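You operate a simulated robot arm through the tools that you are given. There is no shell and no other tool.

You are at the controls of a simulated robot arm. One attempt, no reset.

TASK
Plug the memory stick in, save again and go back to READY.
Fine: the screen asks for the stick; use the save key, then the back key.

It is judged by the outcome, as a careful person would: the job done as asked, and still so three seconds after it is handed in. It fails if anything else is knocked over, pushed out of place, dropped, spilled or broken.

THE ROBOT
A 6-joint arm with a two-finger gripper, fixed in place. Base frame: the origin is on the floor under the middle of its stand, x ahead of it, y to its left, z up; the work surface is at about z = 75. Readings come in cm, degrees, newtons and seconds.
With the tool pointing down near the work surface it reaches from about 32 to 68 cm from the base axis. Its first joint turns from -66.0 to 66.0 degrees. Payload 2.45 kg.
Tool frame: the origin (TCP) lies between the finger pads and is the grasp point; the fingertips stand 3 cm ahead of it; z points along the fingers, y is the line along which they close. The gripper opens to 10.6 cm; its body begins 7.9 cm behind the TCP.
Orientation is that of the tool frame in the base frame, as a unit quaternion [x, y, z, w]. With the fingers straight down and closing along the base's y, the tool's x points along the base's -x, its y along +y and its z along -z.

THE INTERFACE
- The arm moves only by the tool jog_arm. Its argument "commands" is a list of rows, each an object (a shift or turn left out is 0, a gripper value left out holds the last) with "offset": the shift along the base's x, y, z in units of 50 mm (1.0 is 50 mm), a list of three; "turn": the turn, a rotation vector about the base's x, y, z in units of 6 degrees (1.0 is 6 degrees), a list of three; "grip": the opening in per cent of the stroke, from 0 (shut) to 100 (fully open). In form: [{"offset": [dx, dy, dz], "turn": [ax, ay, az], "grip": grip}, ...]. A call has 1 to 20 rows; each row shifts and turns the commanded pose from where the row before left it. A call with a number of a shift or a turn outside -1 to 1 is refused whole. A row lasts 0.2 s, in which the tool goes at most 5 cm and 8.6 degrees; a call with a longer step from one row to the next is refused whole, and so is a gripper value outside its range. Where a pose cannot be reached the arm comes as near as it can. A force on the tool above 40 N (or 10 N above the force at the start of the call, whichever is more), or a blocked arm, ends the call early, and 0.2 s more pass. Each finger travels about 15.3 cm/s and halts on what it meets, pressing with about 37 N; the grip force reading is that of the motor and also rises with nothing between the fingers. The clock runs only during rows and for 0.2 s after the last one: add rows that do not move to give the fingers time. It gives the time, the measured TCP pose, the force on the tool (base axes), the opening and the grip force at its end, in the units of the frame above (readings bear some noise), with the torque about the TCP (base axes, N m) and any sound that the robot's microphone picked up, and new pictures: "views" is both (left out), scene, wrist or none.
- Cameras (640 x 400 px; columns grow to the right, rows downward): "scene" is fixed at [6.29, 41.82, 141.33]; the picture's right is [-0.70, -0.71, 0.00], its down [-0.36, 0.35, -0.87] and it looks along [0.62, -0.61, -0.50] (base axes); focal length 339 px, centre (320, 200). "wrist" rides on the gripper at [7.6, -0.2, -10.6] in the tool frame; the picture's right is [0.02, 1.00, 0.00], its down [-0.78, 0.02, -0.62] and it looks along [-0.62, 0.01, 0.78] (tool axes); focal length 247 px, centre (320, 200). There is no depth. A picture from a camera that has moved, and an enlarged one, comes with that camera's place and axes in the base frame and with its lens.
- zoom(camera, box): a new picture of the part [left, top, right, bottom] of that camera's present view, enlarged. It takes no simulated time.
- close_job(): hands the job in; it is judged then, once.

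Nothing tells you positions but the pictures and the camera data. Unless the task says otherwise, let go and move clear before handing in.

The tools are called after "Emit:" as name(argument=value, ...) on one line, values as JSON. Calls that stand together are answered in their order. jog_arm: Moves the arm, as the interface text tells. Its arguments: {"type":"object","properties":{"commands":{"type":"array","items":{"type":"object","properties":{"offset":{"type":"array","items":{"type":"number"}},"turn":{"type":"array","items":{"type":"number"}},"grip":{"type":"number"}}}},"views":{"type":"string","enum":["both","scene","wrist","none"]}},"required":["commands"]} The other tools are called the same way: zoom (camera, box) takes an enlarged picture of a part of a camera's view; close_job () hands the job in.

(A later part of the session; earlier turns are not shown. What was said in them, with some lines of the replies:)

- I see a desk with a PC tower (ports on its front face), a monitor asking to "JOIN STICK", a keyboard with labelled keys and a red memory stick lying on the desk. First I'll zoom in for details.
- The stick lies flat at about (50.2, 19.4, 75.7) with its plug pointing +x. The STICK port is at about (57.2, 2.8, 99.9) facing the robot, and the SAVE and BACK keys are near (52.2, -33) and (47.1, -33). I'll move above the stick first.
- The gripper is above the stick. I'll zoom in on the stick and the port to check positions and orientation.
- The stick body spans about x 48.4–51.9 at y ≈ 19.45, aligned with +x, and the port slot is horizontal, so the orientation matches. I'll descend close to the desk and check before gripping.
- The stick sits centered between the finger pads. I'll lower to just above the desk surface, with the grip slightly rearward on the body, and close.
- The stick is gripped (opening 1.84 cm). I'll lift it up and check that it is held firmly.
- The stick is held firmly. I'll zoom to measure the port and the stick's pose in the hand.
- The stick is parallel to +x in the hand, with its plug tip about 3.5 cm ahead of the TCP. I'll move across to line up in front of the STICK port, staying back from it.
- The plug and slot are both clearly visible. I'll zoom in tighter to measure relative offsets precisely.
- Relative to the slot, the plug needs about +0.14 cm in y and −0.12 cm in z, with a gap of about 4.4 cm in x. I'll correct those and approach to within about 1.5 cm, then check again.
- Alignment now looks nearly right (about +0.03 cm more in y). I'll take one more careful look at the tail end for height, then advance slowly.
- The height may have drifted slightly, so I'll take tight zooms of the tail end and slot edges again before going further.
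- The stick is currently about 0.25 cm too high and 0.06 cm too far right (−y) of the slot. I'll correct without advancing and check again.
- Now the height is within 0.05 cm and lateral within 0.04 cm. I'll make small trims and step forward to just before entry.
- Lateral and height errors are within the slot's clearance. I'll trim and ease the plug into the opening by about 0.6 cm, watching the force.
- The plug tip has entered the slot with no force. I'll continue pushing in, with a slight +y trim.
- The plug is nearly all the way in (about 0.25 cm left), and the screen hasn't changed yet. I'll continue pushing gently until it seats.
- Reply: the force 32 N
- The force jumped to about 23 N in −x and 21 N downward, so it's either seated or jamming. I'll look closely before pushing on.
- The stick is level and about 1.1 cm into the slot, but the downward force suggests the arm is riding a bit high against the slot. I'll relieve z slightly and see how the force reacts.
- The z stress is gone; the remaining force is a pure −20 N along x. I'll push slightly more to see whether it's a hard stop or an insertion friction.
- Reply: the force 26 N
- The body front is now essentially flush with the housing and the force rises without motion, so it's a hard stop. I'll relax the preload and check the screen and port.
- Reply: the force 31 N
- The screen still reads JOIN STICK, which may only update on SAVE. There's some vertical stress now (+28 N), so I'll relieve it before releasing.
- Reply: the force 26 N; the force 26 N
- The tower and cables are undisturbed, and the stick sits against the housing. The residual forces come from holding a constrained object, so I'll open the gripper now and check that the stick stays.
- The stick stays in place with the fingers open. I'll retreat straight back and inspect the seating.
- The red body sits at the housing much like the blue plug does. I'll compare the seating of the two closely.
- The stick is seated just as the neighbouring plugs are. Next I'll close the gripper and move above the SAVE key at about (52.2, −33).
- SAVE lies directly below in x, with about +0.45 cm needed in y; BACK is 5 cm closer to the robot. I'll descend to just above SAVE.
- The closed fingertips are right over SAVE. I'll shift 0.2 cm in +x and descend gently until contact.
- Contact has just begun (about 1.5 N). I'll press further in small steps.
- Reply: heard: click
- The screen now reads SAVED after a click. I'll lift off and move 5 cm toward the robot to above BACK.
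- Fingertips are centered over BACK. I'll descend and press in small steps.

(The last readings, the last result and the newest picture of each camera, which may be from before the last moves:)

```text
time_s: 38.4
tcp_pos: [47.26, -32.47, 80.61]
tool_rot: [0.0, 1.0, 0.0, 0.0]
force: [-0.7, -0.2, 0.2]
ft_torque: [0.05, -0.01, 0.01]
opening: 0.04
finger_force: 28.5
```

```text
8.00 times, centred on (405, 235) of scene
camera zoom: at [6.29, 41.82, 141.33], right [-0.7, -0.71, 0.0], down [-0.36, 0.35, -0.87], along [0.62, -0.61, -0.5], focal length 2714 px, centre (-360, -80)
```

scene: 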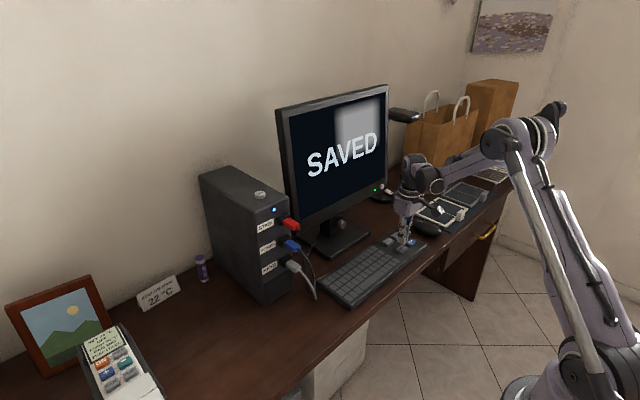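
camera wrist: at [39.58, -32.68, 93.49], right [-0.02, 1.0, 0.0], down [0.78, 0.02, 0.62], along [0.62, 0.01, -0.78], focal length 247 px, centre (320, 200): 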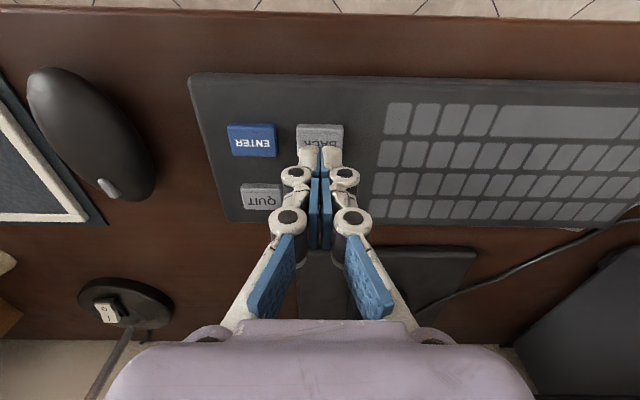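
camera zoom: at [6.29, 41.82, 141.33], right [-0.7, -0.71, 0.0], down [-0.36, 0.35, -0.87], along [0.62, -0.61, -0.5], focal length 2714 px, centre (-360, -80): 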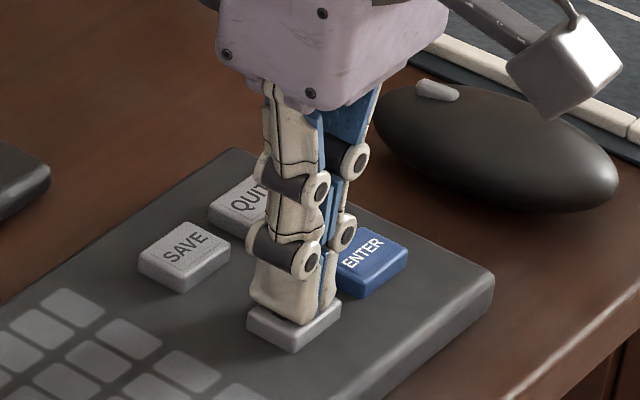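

Emit:
jog_arm(commands=[{"offset": [0, 0, -0.02]}, {"offset": [0, 0, -0.02]}, {"offset": [0, 0, -0.02]}, {"offset": [0, 0, 0]}], views="scene")

Emit:
zoom(camera="scene", box=[380, 210, 430, 260])

```text
time_s: 39.4
tcp_pos: [47.18, -32.49, 80.3]
tool_rot: [0.0, 1.0, 0.001, 0.0]
force: [0.4, 1.0, 1.1]
ft_torque: [0.01, -0.02, -0.01]
opening: 0.57
finger_force: 28.7
heard: click
```

scene: 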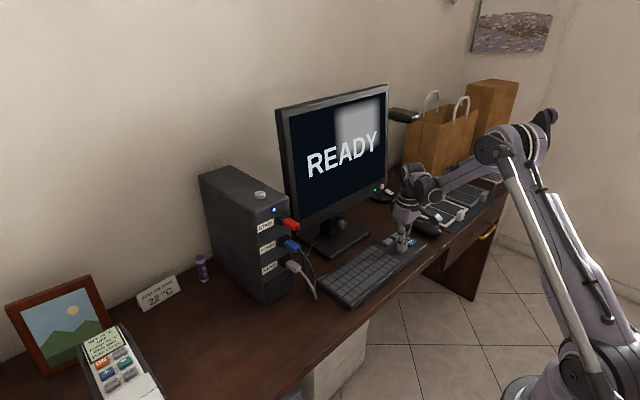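

```text
8.00 times, centred on (405, 235) of scene
camera zoom: at [6.29, 41.82, 141.33], right [-0.7, -0.71, 0.0], down [-0.36, 0.35, -0.87], along [0.62, -0.61, -0.5], focal length 2714 px, centre (-360, -80)
```

zoom: 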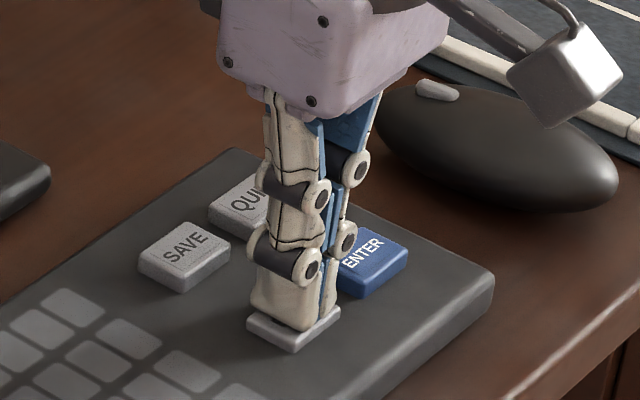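

The screen reads READY after the click. I'll lift straight up and clear of the desk, then check the final state.

Emit:
jog_arm(commands=[{"offset": [0, 0, 0.2]}, {"offset": [0, 0, 0.5]}, {"offset": [0, 0, 0.8]}, {"offset": [0, 0, 0.8]}, {"offset": [-0.2, 0, 0.8]}, {"offset": [-0.3, 0, 0.8]}, {"offset": [-0.3, 0, 0.8]}, {"offset": [-0.3, 0, 0.5]}, {"offset": [0, 0, 0]}, {"offset": [0, 0, 0]}], views="both")

Emit:
zoom(camera="scene", box=[190, 160, 350, 310])

Emit:
zoom(camera="scene", box=[320, 210, 460, 310])

Emit:
zoom(camera="scene", box=[270, 205, 318, 235])

```text
time_s: 41.6
tcp_pos: [41.73, -32.47, 106.15]
tool_rot: [-0.001, 1.0, 0.001, 0.0]
force: [0.7, 0.6, 0.6]
ft_torque: [-0.03, -0.01, -0.02]
opening: 0.0
finger_force: 28.6
camera wrist: at [34.01, -32.64, 116.8], right [-0.02, 1.0, 0.0], down [0.78, 0.02, 0.62], along [0.62, 0.01, -0.78], focal length 247 px, centre (320, 200)
```

scene: 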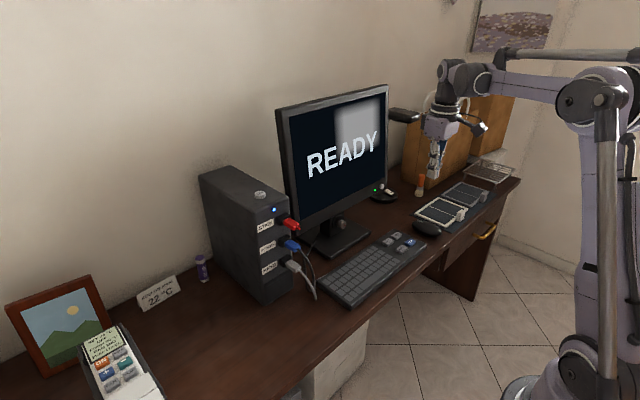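
wrist: 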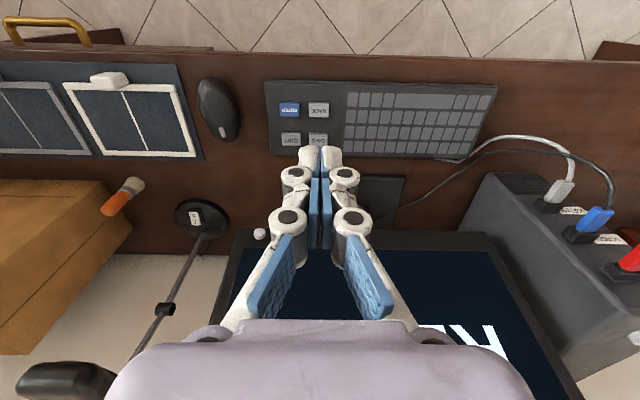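

```text
2.67 times, centred on (270, 235) of scene
camera zoom: at [6.29, 41.82, 141.33], right [-0.7, -0.71, 0.0], down [-0.36, 0.35, -0.87], along [0.62, -0.61, -0.5], focal length 905 px, centre (453, 107)
```

zoom: 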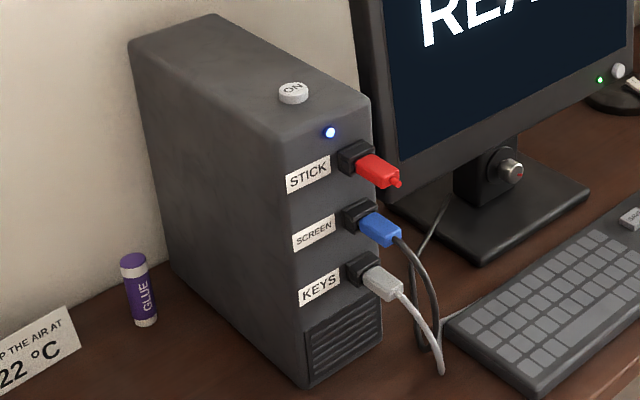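

```text
4.00 times, centred on (390, 260) of scene
camera zoom: at [6.29, 41.82, 141.33], right [-0.7, -0.71, 0.0], down [-0.36, 0.35, -0.87], along [0.62, -0.61, -0.5], focal length 1357 px, centre (40, -40)
```

zoom: 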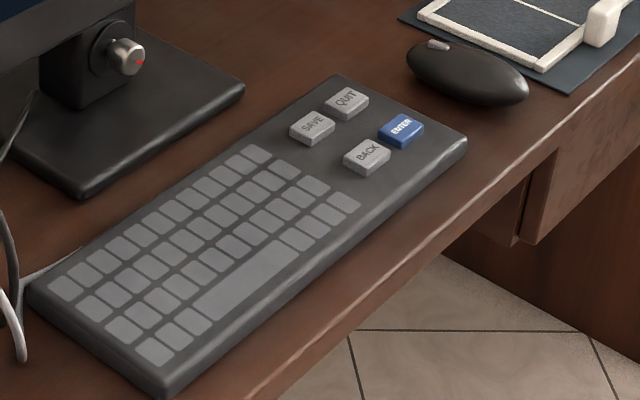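

```text
13.33 times, centred on (294, 220) of scene
camera zoom: at [6.29, 41.82, 141.33], right [-0.7, -0.71, 0.0], down [-0.36, 0.35, -0.87], along [0.62, -0.61, -0.5], focal length 4523 px, centre (667, -67)
```

zoom: 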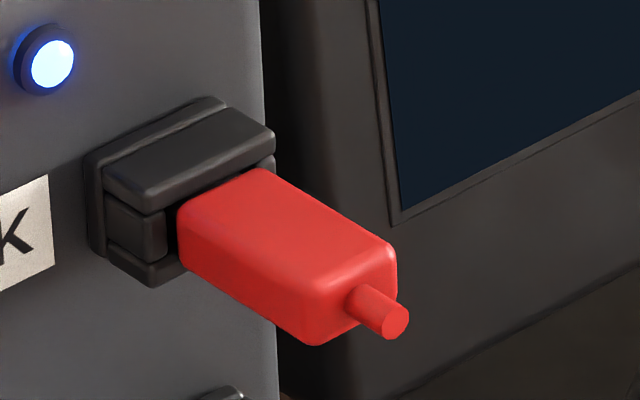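

The screen shows READY, the stick is firmly in the STICK port, and the tower, cables, keyboard and everything else sit where they began. The arm is clear with nothing held, so I'm handing in the job.

Emit:
close_job()

```text
The job is handed in.
```

The memory stick is plugged into the STICK port, the save went through again, and the screen is back at READY. I've handed the job in.

- **Stick:** it sits against the port as far in as the blue SCREEN plug does. It stayed in place when I let go and hadn't moved by my last look.
- **Keys:** the SAVE key clicked and the screen changed from JOIN STICK to SAVED. The BACK key clicked and it changed to READY. I didn't touch QUIT or ENTER.
- **Everything else:** the tower, cables, keyboard and other things on the desk look the same as at the start. The arm is clear and holding nothing.

While plugging the stick in, the arm pushed against the port with up to about 29 N in any one direction. I saw no shift of the tower in the pictures.
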